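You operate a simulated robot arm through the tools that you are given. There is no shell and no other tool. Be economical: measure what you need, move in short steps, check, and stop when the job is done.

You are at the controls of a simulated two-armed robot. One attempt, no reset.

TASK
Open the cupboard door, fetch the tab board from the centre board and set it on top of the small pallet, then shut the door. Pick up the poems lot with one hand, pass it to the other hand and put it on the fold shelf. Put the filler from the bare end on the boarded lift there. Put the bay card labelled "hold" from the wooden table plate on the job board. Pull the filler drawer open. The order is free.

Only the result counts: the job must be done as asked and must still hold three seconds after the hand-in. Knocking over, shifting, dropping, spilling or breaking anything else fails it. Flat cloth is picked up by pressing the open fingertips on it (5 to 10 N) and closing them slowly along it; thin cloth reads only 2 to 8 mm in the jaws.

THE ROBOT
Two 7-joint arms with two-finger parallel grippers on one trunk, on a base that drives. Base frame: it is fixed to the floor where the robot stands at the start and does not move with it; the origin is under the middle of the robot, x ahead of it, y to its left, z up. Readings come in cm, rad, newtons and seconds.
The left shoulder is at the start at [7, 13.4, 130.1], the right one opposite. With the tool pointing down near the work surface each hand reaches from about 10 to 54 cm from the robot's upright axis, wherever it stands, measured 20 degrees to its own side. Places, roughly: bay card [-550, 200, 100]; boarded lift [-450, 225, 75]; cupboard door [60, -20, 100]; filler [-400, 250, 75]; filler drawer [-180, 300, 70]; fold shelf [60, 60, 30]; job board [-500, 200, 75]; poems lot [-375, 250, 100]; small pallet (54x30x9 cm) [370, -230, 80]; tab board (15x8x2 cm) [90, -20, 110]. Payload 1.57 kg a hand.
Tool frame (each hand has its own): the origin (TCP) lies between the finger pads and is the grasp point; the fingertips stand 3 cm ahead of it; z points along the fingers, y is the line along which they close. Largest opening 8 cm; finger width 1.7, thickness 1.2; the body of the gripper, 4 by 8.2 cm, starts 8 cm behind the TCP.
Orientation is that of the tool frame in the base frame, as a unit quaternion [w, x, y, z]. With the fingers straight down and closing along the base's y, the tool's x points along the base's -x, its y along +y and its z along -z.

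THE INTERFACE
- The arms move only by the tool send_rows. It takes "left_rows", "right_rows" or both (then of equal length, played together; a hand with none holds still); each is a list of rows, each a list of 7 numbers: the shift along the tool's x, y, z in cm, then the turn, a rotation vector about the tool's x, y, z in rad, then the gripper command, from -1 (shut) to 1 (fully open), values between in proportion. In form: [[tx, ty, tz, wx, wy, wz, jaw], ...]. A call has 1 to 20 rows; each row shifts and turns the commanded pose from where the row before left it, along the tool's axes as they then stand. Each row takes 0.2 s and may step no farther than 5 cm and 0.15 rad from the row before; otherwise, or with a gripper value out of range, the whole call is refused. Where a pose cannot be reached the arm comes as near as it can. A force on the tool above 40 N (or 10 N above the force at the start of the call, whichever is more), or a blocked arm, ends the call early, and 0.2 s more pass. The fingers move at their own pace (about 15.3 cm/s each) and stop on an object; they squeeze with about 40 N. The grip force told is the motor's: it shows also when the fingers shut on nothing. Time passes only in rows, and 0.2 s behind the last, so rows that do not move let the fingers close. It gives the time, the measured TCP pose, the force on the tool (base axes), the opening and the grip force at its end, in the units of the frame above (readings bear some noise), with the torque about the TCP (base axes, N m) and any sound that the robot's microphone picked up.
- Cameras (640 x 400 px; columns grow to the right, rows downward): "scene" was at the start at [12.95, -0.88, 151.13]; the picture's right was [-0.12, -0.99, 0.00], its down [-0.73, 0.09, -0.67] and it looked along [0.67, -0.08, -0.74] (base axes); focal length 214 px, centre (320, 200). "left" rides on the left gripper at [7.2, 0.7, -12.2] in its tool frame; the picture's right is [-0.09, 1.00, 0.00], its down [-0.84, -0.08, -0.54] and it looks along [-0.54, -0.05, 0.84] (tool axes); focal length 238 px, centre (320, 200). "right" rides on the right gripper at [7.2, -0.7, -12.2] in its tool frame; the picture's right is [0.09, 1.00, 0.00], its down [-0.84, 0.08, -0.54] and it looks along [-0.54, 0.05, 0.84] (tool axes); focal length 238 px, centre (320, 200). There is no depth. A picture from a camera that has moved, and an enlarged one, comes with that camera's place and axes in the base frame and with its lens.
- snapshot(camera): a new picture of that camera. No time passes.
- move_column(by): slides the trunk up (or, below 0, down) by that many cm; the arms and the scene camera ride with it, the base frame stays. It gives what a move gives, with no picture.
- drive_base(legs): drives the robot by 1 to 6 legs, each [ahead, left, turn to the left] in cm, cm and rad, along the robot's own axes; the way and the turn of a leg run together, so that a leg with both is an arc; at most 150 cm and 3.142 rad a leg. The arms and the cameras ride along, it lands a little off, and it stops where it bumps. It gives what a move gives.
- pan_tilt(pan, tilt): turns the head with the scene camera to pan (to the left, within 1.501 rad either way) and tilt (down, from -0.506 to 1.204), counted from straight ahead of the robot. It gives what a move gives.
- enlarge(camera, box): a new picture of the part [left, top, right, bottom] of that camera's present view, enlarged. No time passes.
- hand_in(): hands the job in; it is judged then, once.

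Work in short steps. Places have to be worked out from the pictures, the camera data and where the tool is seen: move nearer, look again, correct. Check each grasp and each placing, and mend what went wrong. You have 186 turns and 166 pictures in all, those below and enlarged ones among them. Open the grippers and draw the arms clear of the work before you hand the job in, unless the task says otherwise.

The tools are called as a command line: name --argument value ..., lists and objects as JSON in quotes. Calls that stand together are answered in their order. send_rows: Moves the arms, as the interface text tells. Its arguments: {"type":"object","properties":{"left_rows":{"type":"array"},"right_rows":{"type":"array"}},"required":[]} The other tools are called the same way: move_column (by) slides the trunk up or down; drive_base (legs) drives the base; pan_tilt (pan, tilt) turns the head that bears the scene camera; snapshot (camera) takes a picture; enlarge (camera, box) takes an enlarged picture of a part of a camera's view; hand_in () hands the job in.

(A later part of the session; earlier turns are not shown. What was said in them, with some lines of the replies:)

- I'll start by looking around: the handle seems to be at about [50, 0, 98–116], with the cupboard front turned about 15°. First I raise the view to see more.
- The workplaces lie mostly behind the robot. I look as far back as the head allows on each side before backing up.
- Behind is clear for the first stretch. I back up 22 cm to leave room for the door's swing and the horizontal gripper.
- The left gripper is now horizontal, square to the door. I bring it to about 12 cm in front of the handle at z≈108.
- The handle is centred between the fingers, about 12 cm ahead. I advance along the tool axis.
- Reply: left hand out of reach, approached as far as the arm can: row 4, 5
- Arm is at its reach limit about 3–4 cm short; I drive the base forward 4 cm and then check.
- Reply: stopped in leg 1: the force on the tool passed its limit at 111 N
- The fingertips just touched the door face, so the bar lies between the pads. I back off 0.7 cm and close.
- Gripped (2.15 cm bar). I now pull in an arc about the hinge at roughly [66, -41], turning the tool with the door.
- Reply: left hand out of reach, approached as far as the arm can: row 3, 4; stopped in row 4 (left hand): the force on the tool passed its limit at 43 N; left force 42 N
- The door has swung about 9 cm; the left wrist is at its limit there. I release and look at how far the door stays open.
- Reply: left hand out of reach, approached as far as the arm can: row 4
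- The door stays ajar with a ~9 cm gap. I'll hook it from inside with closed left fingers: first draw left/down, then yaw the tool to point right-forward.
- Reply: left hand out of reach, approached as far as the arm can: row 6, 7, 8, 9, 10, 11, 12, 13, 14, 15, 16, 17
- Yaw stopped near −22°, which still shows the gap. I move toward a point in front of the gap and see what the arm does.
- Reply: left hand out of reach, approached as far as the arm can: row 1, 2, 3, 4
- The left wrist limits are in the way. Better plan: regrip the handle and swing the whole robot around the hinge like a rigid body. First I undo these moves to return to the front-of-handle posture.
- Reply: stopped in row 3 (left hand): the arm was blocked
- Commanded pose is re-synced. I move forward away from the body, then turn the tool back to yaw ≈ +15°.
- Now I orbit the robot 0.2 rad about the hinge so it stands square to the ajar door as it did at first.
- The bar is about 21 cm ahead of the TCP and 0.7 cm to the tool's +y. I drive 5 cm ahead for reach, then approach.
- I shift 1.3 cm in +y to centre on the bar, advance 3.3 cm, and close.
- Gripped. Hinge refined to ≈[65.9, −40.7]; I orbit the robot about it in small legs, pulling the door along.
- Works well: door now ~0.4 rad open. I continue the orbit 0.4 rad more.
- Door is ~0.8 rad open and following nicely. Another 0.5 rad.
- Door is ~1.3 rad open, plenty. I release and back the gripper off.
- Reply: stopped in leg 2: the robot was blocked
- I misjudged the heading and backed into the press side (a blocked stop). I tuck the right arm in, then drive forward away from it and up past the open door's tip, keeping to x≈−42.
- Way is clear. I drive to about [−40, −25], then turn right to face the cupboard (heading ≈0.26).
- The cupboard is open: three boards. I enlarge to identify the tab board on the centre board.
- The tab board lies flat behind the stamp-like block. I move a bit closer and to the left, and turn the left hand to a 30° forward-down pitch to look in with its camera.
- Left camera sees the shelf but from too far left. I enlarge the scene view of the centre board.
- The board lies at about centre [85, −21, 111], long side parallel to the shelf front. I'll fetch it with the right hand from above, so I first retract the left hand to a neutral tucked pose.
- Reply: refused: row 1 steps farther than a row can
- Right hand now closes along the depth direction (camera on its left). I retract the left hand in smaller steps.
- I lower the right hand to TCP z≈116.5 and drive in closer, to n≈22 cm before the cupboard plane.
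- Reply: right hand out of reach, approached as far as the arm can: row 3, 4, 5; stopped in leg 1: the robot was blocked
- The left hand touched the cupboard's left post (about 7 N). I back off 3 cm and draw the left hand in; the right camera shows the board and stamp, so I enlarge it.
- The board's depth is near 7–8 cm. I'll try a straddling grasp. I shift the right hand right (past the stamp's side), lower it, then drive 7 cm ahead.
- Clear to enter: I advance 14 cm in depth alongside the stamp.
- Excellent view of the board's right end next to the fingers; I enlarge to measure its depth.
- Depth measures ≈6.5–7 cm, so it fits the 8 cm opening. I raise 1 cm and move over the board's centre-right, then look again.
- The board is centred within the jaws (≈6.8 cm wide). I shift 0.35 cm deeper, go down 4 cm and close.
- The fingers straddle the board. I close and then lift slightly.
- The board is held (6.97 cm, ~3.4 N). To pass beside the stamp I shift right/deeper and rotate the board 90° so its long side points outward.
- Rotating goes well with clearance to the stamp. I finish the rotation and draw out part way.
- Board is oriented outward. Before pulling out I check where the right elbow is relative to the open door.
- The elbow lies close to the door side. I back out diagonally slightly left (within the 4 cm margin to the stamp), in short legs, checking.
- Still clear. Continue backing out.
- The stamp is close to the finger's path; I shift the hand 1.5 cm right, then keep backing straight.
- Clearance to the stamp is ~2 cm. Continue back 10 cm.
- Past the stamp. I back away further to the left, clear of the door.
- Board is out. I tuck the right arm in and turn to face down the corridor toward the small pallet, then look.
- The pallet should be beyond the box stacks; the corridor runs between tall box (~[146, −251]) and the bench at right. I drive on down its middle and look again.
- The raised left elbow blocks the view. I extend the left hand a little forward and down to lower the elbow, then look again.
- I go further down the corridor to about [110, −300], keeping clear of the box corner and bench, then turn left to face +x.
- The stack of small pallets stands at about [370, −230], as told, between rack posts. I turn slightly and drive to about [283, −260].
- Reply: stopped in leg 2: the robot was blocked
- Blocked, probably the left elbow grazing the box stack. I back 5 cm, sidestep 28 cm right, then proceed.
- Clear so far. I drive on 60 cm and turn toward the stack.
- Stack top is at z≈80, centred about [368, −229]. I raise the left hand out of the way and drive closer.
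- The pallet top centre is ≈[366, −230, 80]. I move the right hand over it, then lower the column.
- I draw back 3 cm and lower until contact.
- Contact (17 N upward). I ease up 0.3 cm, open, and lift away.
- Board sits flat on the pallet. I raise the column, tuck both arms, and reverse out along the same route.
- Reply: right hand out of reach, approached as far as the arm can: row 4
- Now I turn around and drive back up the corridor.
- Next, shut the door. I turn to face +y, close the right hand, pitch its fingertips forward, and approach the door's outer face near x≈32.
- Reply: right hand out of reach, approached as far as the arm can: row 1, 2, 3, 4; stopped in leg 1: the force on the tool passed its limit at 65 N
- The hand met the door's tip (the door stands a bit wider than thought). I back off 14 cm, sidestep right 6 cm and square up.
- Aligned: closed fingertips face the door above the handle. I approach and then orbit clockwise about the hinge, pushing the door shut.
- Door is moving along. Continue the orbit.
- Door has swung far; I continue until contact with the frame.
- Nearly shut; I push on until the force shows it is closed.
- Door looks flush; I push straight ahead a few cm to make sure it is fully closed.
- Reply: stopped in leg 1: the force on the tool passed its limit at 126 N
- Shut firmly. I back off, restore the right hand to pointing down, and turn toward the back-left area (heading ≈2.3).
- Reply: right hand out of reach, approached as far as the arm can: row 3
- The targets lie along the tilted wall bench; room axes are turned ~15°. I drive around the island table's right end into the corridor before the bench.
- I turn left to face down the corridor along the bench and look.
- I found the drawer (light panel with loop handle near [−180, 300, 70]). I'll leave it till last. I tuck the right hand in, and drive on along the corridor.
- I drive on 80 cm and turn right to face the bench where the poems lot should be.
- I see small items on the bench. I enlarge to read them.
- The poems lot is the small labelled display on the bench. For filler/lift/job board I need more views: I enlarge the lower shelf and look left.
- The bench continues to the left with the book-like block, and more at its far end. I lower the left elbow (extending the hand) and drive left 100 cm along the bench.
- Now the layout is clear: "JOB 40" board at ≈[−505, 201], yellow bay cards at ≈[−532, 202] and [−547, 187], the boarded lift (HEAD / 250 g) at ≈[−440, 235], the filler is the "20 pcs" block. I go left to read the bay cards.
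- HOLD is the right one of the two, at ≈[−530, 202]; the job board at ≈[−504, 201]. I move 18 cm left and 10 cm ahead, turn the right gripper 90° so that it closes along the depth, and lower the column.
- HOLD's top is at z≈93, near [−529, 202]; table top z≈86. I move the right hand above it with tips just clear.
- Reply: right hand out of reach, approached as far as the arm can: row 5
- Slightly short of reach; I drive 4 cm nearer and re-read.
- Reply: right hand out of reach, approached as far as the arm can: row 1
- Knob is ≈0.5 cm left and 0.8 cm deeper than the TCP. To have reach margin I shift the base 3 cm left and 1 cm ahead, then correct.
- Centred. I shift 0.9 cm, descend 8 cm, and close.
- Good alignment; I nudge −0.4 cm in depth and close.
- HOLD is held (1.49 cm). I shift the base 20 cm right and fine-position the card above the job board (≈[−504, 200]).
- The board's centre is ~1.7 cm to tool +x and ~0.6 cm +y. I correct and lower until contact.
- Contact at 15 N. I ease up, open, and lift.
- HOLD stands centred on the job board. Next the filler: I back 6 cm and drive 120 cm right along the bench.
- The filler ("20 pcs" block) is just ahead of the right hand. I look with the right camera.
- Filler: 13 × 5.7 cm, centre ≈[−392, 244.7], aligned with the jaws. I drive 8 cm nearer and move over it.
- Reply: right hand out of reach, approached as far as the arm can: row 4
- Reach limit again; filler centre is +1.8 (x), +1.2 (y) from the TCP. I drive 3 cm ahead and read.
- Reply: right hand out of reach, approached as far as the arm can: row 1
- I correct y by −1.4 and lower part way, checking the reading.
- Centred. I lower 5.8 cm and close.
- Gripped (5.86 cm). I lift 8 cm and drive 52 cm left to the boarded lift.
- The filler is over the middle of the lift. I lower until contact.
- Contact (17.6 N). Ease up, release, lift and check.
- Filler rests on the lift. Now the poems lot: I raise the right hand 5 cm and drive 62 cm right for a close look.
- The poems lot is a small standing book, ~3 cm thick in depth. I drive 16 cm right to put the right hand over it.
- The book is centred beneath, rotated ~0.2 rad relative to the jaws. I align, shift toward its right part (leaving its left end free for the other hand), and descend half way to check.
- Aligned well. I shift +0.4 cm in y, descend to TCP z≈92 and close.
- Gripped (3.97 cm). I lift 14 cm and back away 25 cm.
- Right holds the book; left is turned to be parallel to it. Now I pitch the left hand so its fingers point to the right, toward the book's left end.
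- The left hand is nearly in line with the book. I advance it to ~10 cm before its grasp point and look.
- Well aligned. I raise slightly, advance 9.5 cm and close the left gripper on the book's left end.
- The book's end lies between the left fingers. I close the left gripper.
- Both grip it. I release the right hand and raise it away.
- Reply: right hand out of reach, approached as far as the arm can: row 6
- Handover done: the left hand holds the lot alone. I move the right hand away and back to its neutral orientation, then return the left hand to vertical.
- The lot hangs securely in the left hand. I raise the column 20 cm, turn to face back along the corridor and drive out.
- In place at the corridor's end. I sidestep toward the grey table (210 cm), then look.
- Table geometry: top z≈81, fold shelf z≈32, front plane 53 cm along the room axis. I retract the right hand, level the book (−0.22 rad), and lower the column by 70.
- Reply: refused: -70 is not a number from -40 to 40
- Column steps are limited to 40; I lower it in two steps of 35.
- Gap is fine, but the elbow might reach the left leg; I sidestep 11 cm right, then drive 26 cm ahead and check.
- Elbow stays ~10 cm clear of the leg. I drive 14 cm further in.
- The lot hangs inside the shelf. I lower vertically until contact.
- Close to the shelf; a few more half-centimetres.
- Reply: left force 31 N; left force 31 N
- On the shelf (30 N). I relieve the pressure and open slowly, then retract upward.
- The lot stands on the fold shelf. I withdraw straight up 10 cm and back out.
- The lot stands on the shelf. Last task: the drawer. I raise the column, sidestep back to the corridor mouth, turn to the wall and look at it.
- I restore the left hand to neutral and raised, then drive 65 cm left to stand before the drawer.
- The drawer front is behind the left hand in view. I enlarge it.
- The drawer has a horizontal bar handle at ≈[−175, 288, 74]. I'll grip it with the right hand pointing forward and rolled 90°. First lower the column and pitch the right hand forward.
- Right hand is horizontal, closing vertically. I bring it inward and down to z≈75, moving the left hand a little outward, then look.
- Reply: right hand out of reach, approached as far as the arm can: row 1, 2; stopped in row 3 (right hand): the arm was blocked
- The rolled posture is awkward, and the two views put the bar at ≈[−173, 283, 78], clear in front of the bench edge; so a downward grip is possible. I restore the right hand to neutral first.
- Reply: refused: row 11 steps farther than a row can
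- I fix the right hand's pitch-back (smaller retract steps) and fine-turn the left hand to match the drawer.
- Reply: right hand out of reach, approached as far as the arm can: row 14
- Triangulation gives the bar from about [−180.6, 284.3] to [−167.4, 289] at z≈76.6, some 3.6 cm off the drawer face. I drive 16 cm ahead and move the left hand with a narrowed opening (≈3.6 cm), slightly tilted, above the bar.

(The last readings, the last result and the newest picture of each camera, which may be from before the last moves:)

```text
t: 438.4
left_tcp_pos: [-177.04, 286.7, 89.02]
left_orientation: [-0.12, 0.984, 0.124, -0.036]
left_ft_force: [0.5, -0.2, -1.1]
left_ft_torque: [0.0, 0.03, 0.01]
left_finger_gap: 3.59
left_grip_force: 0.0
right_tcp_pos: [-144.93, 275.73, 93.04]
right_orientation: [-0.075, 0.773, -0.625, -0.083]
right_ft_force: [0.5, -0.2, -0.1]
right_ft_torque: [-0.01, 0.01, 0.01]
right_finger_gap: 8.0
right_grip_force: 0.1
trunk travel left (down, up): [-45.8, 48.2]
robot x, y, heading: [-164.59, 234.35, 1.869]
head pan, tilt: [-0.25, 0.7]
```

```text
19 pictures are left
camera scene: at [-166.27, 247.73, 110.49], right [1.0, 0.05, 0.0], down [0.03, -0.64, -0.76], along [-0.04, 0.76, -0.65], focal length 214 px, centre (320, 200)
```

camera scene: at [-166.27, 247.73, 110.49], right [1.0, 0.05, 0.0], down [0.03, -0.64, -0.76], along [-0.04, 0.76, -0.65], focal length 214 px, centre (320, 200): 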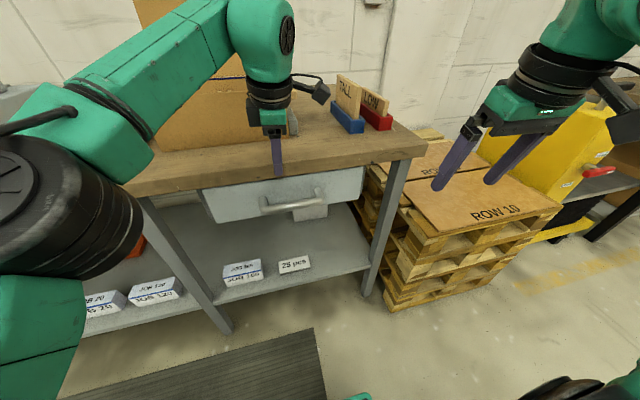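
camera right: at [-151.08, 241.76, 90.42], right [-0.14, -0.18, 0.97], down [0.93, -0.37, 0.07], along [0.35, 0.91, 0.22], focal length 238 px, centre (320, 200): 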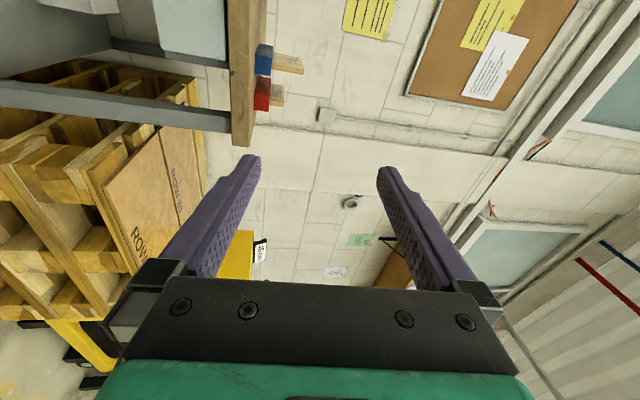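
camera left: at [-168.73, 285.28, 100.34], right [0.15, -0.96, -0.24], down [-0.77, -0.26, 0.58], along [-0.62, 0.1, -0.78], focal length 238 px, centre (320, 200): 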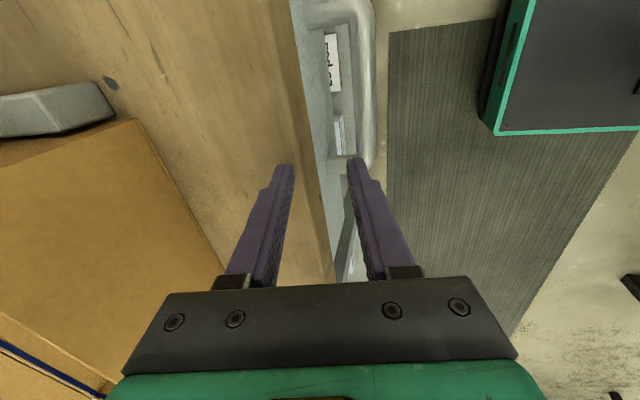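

The bar lies ~2.8 cm in front of the bench edge; I tilt more (0.45 rad total), shift 2.3 cm toward the robot, narrow to ~3.2 cm and descend 6 cm.

send_rows --left_rows '[[0, 2.2, -0.6, 0.1, 0, 0, -0.2], [0, 0, 0, 0.1, 0, 0, -0.2], [0, 0.87, 1.8, 0, 0, 0, -0.2], [0, 0.87, 1.8, 0, 0, 0, -0.2], [0, 0.87, 1.8, 0, 0, 0, -0.2]]'

snapshot --camera "left"

enlarge --camera "scene" --box '[210, 110, 370, 210]'

```text
t: 439.6
left_tcp_pos: [-176.83, 284.32, 83.2]
left_orientation: [-0.218, 0.967, 0.122, -0.049]
left_ft_force: [0.8, -0.6, 0.6]
left_ft_torque: [0.01, 0.0, 0.02]
left_finger_gap: 3.2
left_grip_force: 0.1
right_tcp_pos: [-144.99, 275.68, 92.99]
right_orientation: [-0.075, 0.772, -0.625, -0.083]
right_ft_force: [0.6, 0.1, -0.7]
right_ft_torque: [-0.01, -0.02, 0.01]
right_finger_gap: 7.99
right_grip_force: 0.0
trunk travel left (down, up): [-45.8, 48.2]
robot x, y, heading: [-164.86, 234.07, 1.863]
head pan, tilt: [-0.25, 0.7]
```

```text
18 pictures are left
camera left: at [-167.97, 280.61, 93.64], right [0.12, -0.9, -0.43], down [-0.75, -0.37, 0.55], along [-0.65, 0.25, -0.71], focal length 238 px, centre (320, 200)
```

left: 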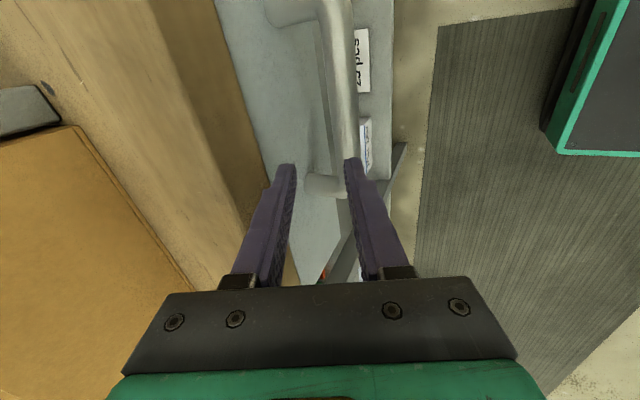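

```text
4.00 times, centred on (290, 160) of scene
camera zoom: at [-166.42, 247.64, 110.5], right [1.0, 0.05, 0.0], down [0.03, -0.64, -0.76], along [-0.04, 0.76, -0.64], focal length 858 px, centre (440, 360)
```

zoom: 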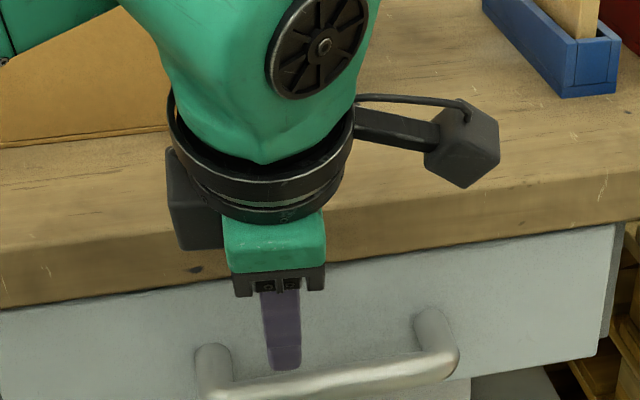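

The bar is at tool y≈+2.2, z≈+6.3. I shift y by 2.15 first, then go 4.8 cm along the fingers, watching the force.

send_rows --left_rows '[[0, 1.1, 0, 0, 0, 0, -0.2], [0, 1.05, 0, 0, 0, 0, -0.2], [0, 0, 1.2, 0, 0, 0, -0.2], [0, 0, 1.2, 0, 0, 0, -0.2]]'

snapshot --camera "left"

```text
t: 440.6
left_tcp_pos: [-176.59, 283.56, 80.05]
left_orientation: [-0.218, 0.967, 0.121, -0.048]
left_ft_force: [0.7, 0.9, -0.1]
left_ft_torque: [0.0, 0.0, 0.0]
left_finger_gap: 3.2
left_grip_force: 0.0
right_tcp_pos: [-145.08, 275.67, 93.16]
right_orientation: [-0.075, 0.772, -0.625, -0.083]
right_ft_force: [0.1, -0.1, -0.2]
right_ft_torque: [-0.02, 0.05, -0.01]
right_finger_gap: 8.0
right_grip_force: 0.0
trunk travel left (down, up): [-45.8, 48.2]
robot x, y, heading: [-164.38, 234.39, 1.868]
head pan, tilt: [-0.25, 0.7]
```

```text
16 pictures are left
camera left: at [-167.83, 279.75, 90.51], right [0.12, -0.9, -0.43], down [-0.75, -0.37, 0.56], along [-0.65, 0.25, -0.71], focal length 238 px, centre (320, 200)
```

left: 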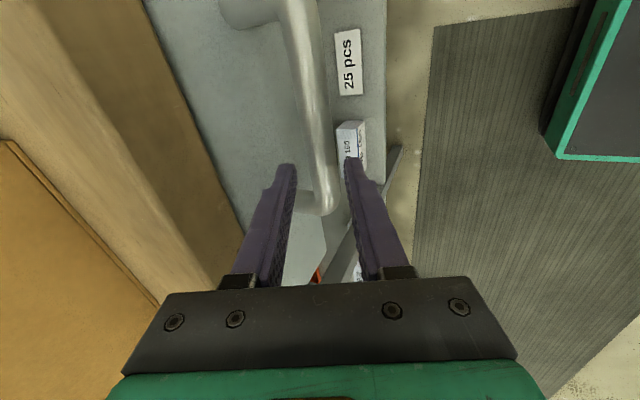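

The bar is now centred between the fingertips. I go 2.4 cm further and close.

send_rows --left_rows '[[0, 0, 1.2, 0, 0, 0, -0.2], [0, 0, 1.2, 0, 0, 0, -0.2], [0, 0, 0, 0, 0, 0, -0.6], [0, 0, 0, 0, 0, 0, -1], [0, 0, 0, 0, 0, 0, -1], [0, 0, 0, 0, 0, 0, -1]]'

```text
t: 442.0
left_tcp_pos: [-176.97, 284.29, 77.98]
left_orientation: [-0.217, 0.967, 0.121, -0.048]
left_ft_force: [2.7, -12.0, -9.6]
left_ft_torque: [-0.23, -0.4, 0.63]
left_finger_gap: 2.27
left_grip_force: 35.0
right_tcp_pos: [-145.14, 275.67, 93.15]
right_orientation: [-0.076, 0.772, -0.626, -0.083]
right_ft_force: [0.6, 0.4, -0.4]
right_ft_torque: [-0.03, 0.0, 0.0]
right_finger_gap: 8.0
right_grip_force: 0.1
trunk travel left (down, up): [-45.8, 48.2]
robot x, y, heading: [-164.27, 234.41, 1.869]
head pan, tilt: [-0.25, 0.7]
```

Gripped (2.27 cm). I pull straight back with the base.

drive_base --legs '[[-8, 0.3, 0], [-8, 0.3, 0]]'

snapshot --camera "scene"

```text
t: 443.7
left_tcp_pos: [-172.41, 269.38, 78.01]
left_orientation: [-0.218, 0.968, 0.119, -0.048]
left_ft_force: [21.9, 8.0, -5.6]
left_ft_torque: [0.24, -0.79, 0.3]
left_finger_gap: 2.27
left_grip_force: 35.1
right_tcp_pos: [-140.55, 260.52, 92.92]
right_orientation: [-0.074, 0.771, -0.627, -0.084]
right_ft_force: [-0.9, 0.4, 0.4]
right_ft_torque: [0.02, 0.0, -0.01]
right_finger_gap: 8.0
right_grip_force: 0.0
trunk travel left (down, up): [-45.8, 48.2]
robot x, y, heading: [-160.6, 218.95, 1.857]
head pan, tilt: [-0.25, 0.7]
```

```text
15 pictures are left
camera scene: at [-161.95, 232.56, 110.49], right [1.0, 0.04, 0.0], down [0.02, -0.65, -0.76], along [-0.03, 0.76, -0.65], focal length 214 px, centre (320, 200)
```

scene: 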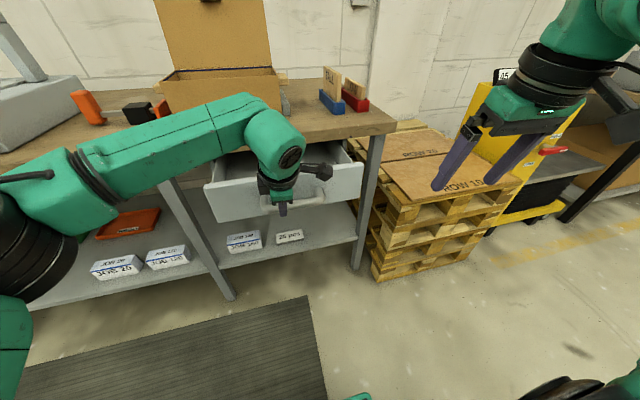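

The drawer is ~15 cm out. I pull another 9 cm, correcting the slight side load.

drive_base --legs '[[-9, -0.6, 0]]'

snapshot --camera "scene"

```text
t: 444.8
left_tcp_pos: [-169.75, 260.61, 78.04]
left_orientation: [-0.218, 0.967, 0.121, -0.047]
left_ft_force: [-7.4, -0.8, -3.8]
left_ft_torque: [-0.28, 0.71, 1.11]
left_finger_gap: 2.26
left_grip_force: 35.9
right_tcp_pos: [-137.73, 251.82, 93.16]
right_orientation: [-0.078, 0.771, -0.627, -0.082]
right_ft_force: [-0.3, -0.1, 0.4]
right_ft_torque: [0.0, -0.02, 0.0]
right_finger_gap: 7.99
right_grip_force: 0.1
trunk travel left (down, up): [-45.8, 48.2]
robot x, y, heading: [-157.31, 210.34, 1.869]
head pan, tilt: [-0.25, 0.7]
```

```text
14 pictures are left
camera scene: at [-159.27, 223.82, 110.5], right [1.0, 0.04, 0.0], down [0.03, -0.64, -0.76], along [-0.03, 0.76, -0.64], focal length 214 px, centre (320, 200)
```

scene: 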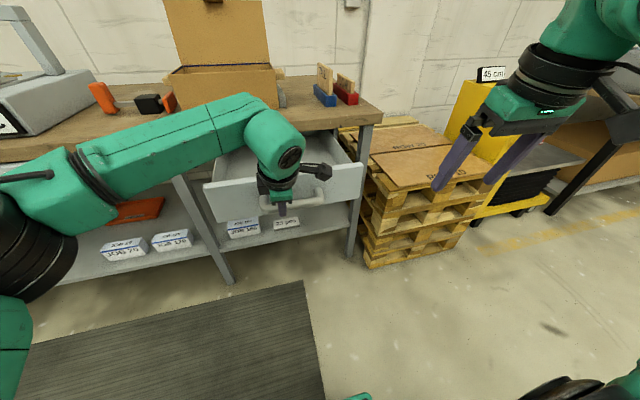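

About 25 cm out. I pull a little further to find the end stop.

drive_base --legs '[[-6, 0.1, 0]]'

```text
t: 445.8
left_tcp_pos: [-168.13, 255.02, 78.0]
left_orientation: [-0.218, 0.967, 0.12, -0.048]
left_ft_force: [3.5, 2.3, -2.6]
left_ft_torque: [0.09, -0.29, 0.53]
left_finger_gap: 2.26
left_grip_force: 35.9
right_tcp_pos: [-136.05, 246.14, 93.16]
right_orientation: [-0.076, 0.772, -0.626, -0.083]
right_ft_force: [-0.2, 0.5, -0.2]
right_ft_torque: [0.02, 0.0, -0.04]
right_finger_gap: 7.99
right_grip_force: 0.2
trunk travel left (down, up): [-45.8, 48.2]
robot x, y, heading: [-155.82, 204.79, 1.862]
head pan, tilt: [-0.25, 0.7]
```

Drawer is ~30 cm open. I release (narrow opening), withdraw along the fingers, and raise the hand.

send_rows --left_rows '[[0, 0, 0, 0, 0, 0, -0.25], [0, 0, 0, 0, 0, 0, -0.2], [0, 0, 0, 0, 0, 0, -0.2], [0, 0, -2, 0, 0, 0, -0.2], [0, 0, -3, 0, 0, 0, -0.2], [0, 0, -4, 0, 0, 0, -0.2], [0, 0, -4, 0, 0, 0, 1]]'

snapshot --camera "scene"

```text
t: 447.4
left_tcp_pos: [-166.1, 249.51, 89.92]
left_orientation: [-0.219, 0.967, 0.12, -0.048]
left_ft_force: [0.4, 0.2, -1.2]
left_ft_torque: [0.02, 0.0, 0.0]
left_finger_gap: 8.01
left_grip_force: 0.0
right_tcp_pos: [-136.08, 245.91, 93.07]
right_orientation: [-0.076, 0.772, -0.626, -0.083]
right_ft_force: [0.5, -0.8, 0.3]
right_ft_torque: [-0.02, -0.01, 0.0]
right_finger_gap: 7.99
right_grip_force: 0.0
trunk travel left (down, up): [-45.8, 48.2]
robot x, y, heading: [-155.51, 205.04, 1.862]
head pan, tilt: [-0.25, 0.7]
```

```text
13 pictures are left
camera scene: at [-157.5, 218.02, 110.51], right [1.0, 0.04, 0.0], down [0.03, -0.64, -0.77], along [-0.03, 0.76, -0.64], focal length 214 px, centre (320, 200)
```

scene: 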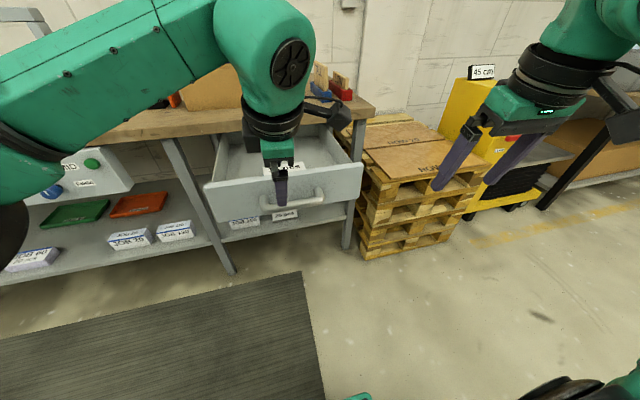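

Drawer open and released. I raise the column, and check the HOLD card from afar with the zoom.

move_column --by 40

drive_base --legs '[[-5, 0, 0]]'

pan_tilt --pan 1.33 --tilt 0.15

snapshot --camera "scene"

```text
t: 451.2
left_tcp_pos: [-166.12, 249.58, 129.83]
left_orientation: [-0.218, 0.967, 0.119, -0.048]
left_ft_force: [0.3, 0.0, -0.3]
left_ft_torque: [0.01, -0.01, 0.0]
left_finger_gap: 8.03
left_grip_force: 0.1
right_tcp_pos: [-136.05, 246.07, 133.04]
right_orientation: [-0.076, 0.771, -0.627, -0.083]
right_ft_force: [0.1, 0.2, 0.0]
right_ft_torque: [0.01, 0.04, -0.01]
right_finger_gap: 8.0
right_grip_force: 0.1
trunk travel left (down, up): [-85.8, 8.2]
robot x, y, heading: [-155.81, 204.64, 1.86]
head pan, tilt: [-0.25, 0.7]
```

```text
t: 452.2
left_tcp_pos: [-165.94, 246.67, 129.82]
left_orientation: [-0.217, 0.967, 0.126, -0.051]
left_ft_force: [0.0, 0.2, 0.3]
left_ft_torque: [0.03, -0.01, 0.03]
left_finger_gap: 8.01
left_grip_force: 0.0
right_tcp_pos: [-135.77, 243.39, 132.96]
right_orientation: [-0.075, 0.774, -0.623, -0.082]
right_ft_force: [-0.2, 0.4, 0.2]
right_ft_torque: [-0.01, 0.01, 0.01]
right_finger_gap: 7.99
right_grip_force: 0.1
trunk travel left (down, up): [-85.8, 8.2]
robot x, y, heading: [-155.32, 201.65, 1.878]
head pan, tilt: [-0.25, 0.7]
stopped in leg 1: the robot was blocked; the commanded pose is now the measured one
```

```text
t: 453.8
left_tcp_pos: [-165.98, 246.5, 129.78]
left_orientation: [-0.218, 0.967, 0.126, -0.049]
left_ft_force: [-0.6, -0.2, 0.6]
left_ft_torque: [0.01, -0.03, 0.02]
left_finger_gap: 7.97
left_grip_force: 0.0
right_tcp_pos: [-135.9, 243.16, 133.11]
right_orientation: [-0.076, 0.774, -0.623, -0.083]
right_ft_force: [-0.8, 1.0, 0.2]
right_ft_torque: [0.01, 0.05, -0.01]
right_finger_gap: 8.0
right_grip_force: 0.1
trunk travel left (down, up): [-85.8, 8.2]
robot x, y, heading: [-155.12, 201.56, 1.874]
head pan, tilt: [1.33, 0.15]
```

```text
12 pictures are left
camera scene: at [-165.82, 205.95, 155.52], right [-0.06, 1.0, 0.0], down [0.15, 0.01, -0.99], along [-0.99, -0.06, -0.15], focal length 214 px, centre (320, 200)
```

scene: 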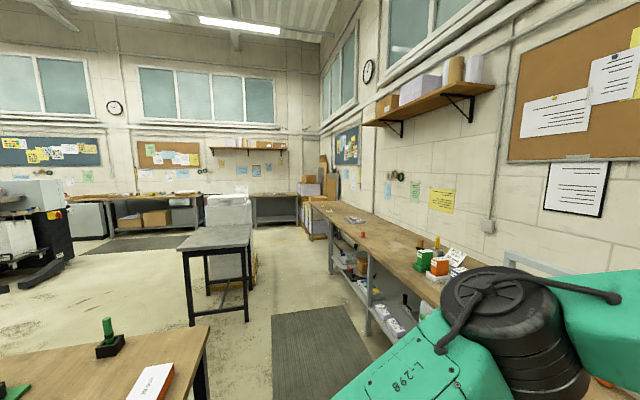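

The base just touched the island behind; I move ahead a little and zoom in on the job board.

drive_base --legs '[[4, 0, 0]]'

enlarge --camera "scene" --box '[304, 194, 368, 234]'

```text
t: 454.7
left_tcp_pos: [-166.77, 249.2, 130.13]
left_orientation: [-0.222, 0.966, 0.125, -0.05]
left_ft_force: [0.3, -0.3, 0.7]
left_ft_torque: [0.08, 0.02, -0.05]
left_finger_gap: 8.0
left_grip_force: 0.2
right_tcp_pos: [-136.78, 246.1, 133.29]
right_orientation: [-0.077, 0.774, -0.622, -0.087]
right_ft_force: [0.7, -0.3, 0.7]
right_ft_torque: [0.07, 0.01, 0.02]
right_finger_gap: 8.01
right_grip_force: 0.2
trunk travel left (down, up): [-85.8, 8.2]
robot x, y, heading: [-156.22, 205.4, 1.875]
head pan, tilt: [1.33, 0.15]
```

```text
10.00 times, centred on (336, 214) of scene
camera zoom: at [-166.64, 208.61, 155.58], right [-0.06, 1.0, 0.01], down [0.15, 0.02, -0.99], along [-0.99, -0.06, -0.15], focal length 2145 px, centre (160, 60)
```

zoom: 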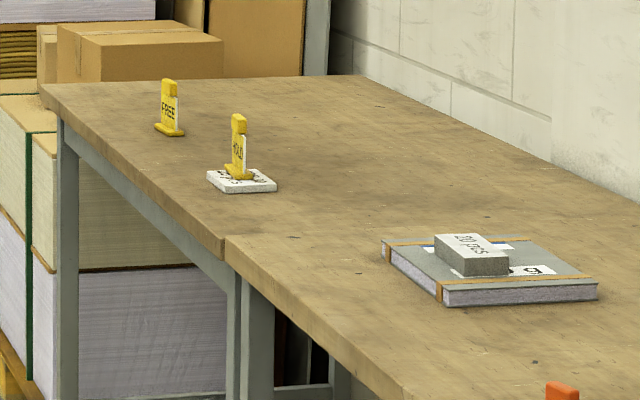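

HOLD stands on the job board and the filler lies on the lift; the drawer is open, the door shut, the board on the pallet and the poems lot on the fold shelf. Grippers are open and arms clear, so I hand in.

hand_in

```text
The job is handed in.
```

The job is handed in with every item done.

- **Last seen in place:** the tab board, HOLD card, filler, drawer and poems lot were each seen in place after I let go. The poems lot stands on its end. The cupboard door was pressed shut.
- **Bumps:** while driving, the base bumped the press, a box stack and the island table, and the left hand touched the cupboard post. I saw no shift, but I did not go back to check them.
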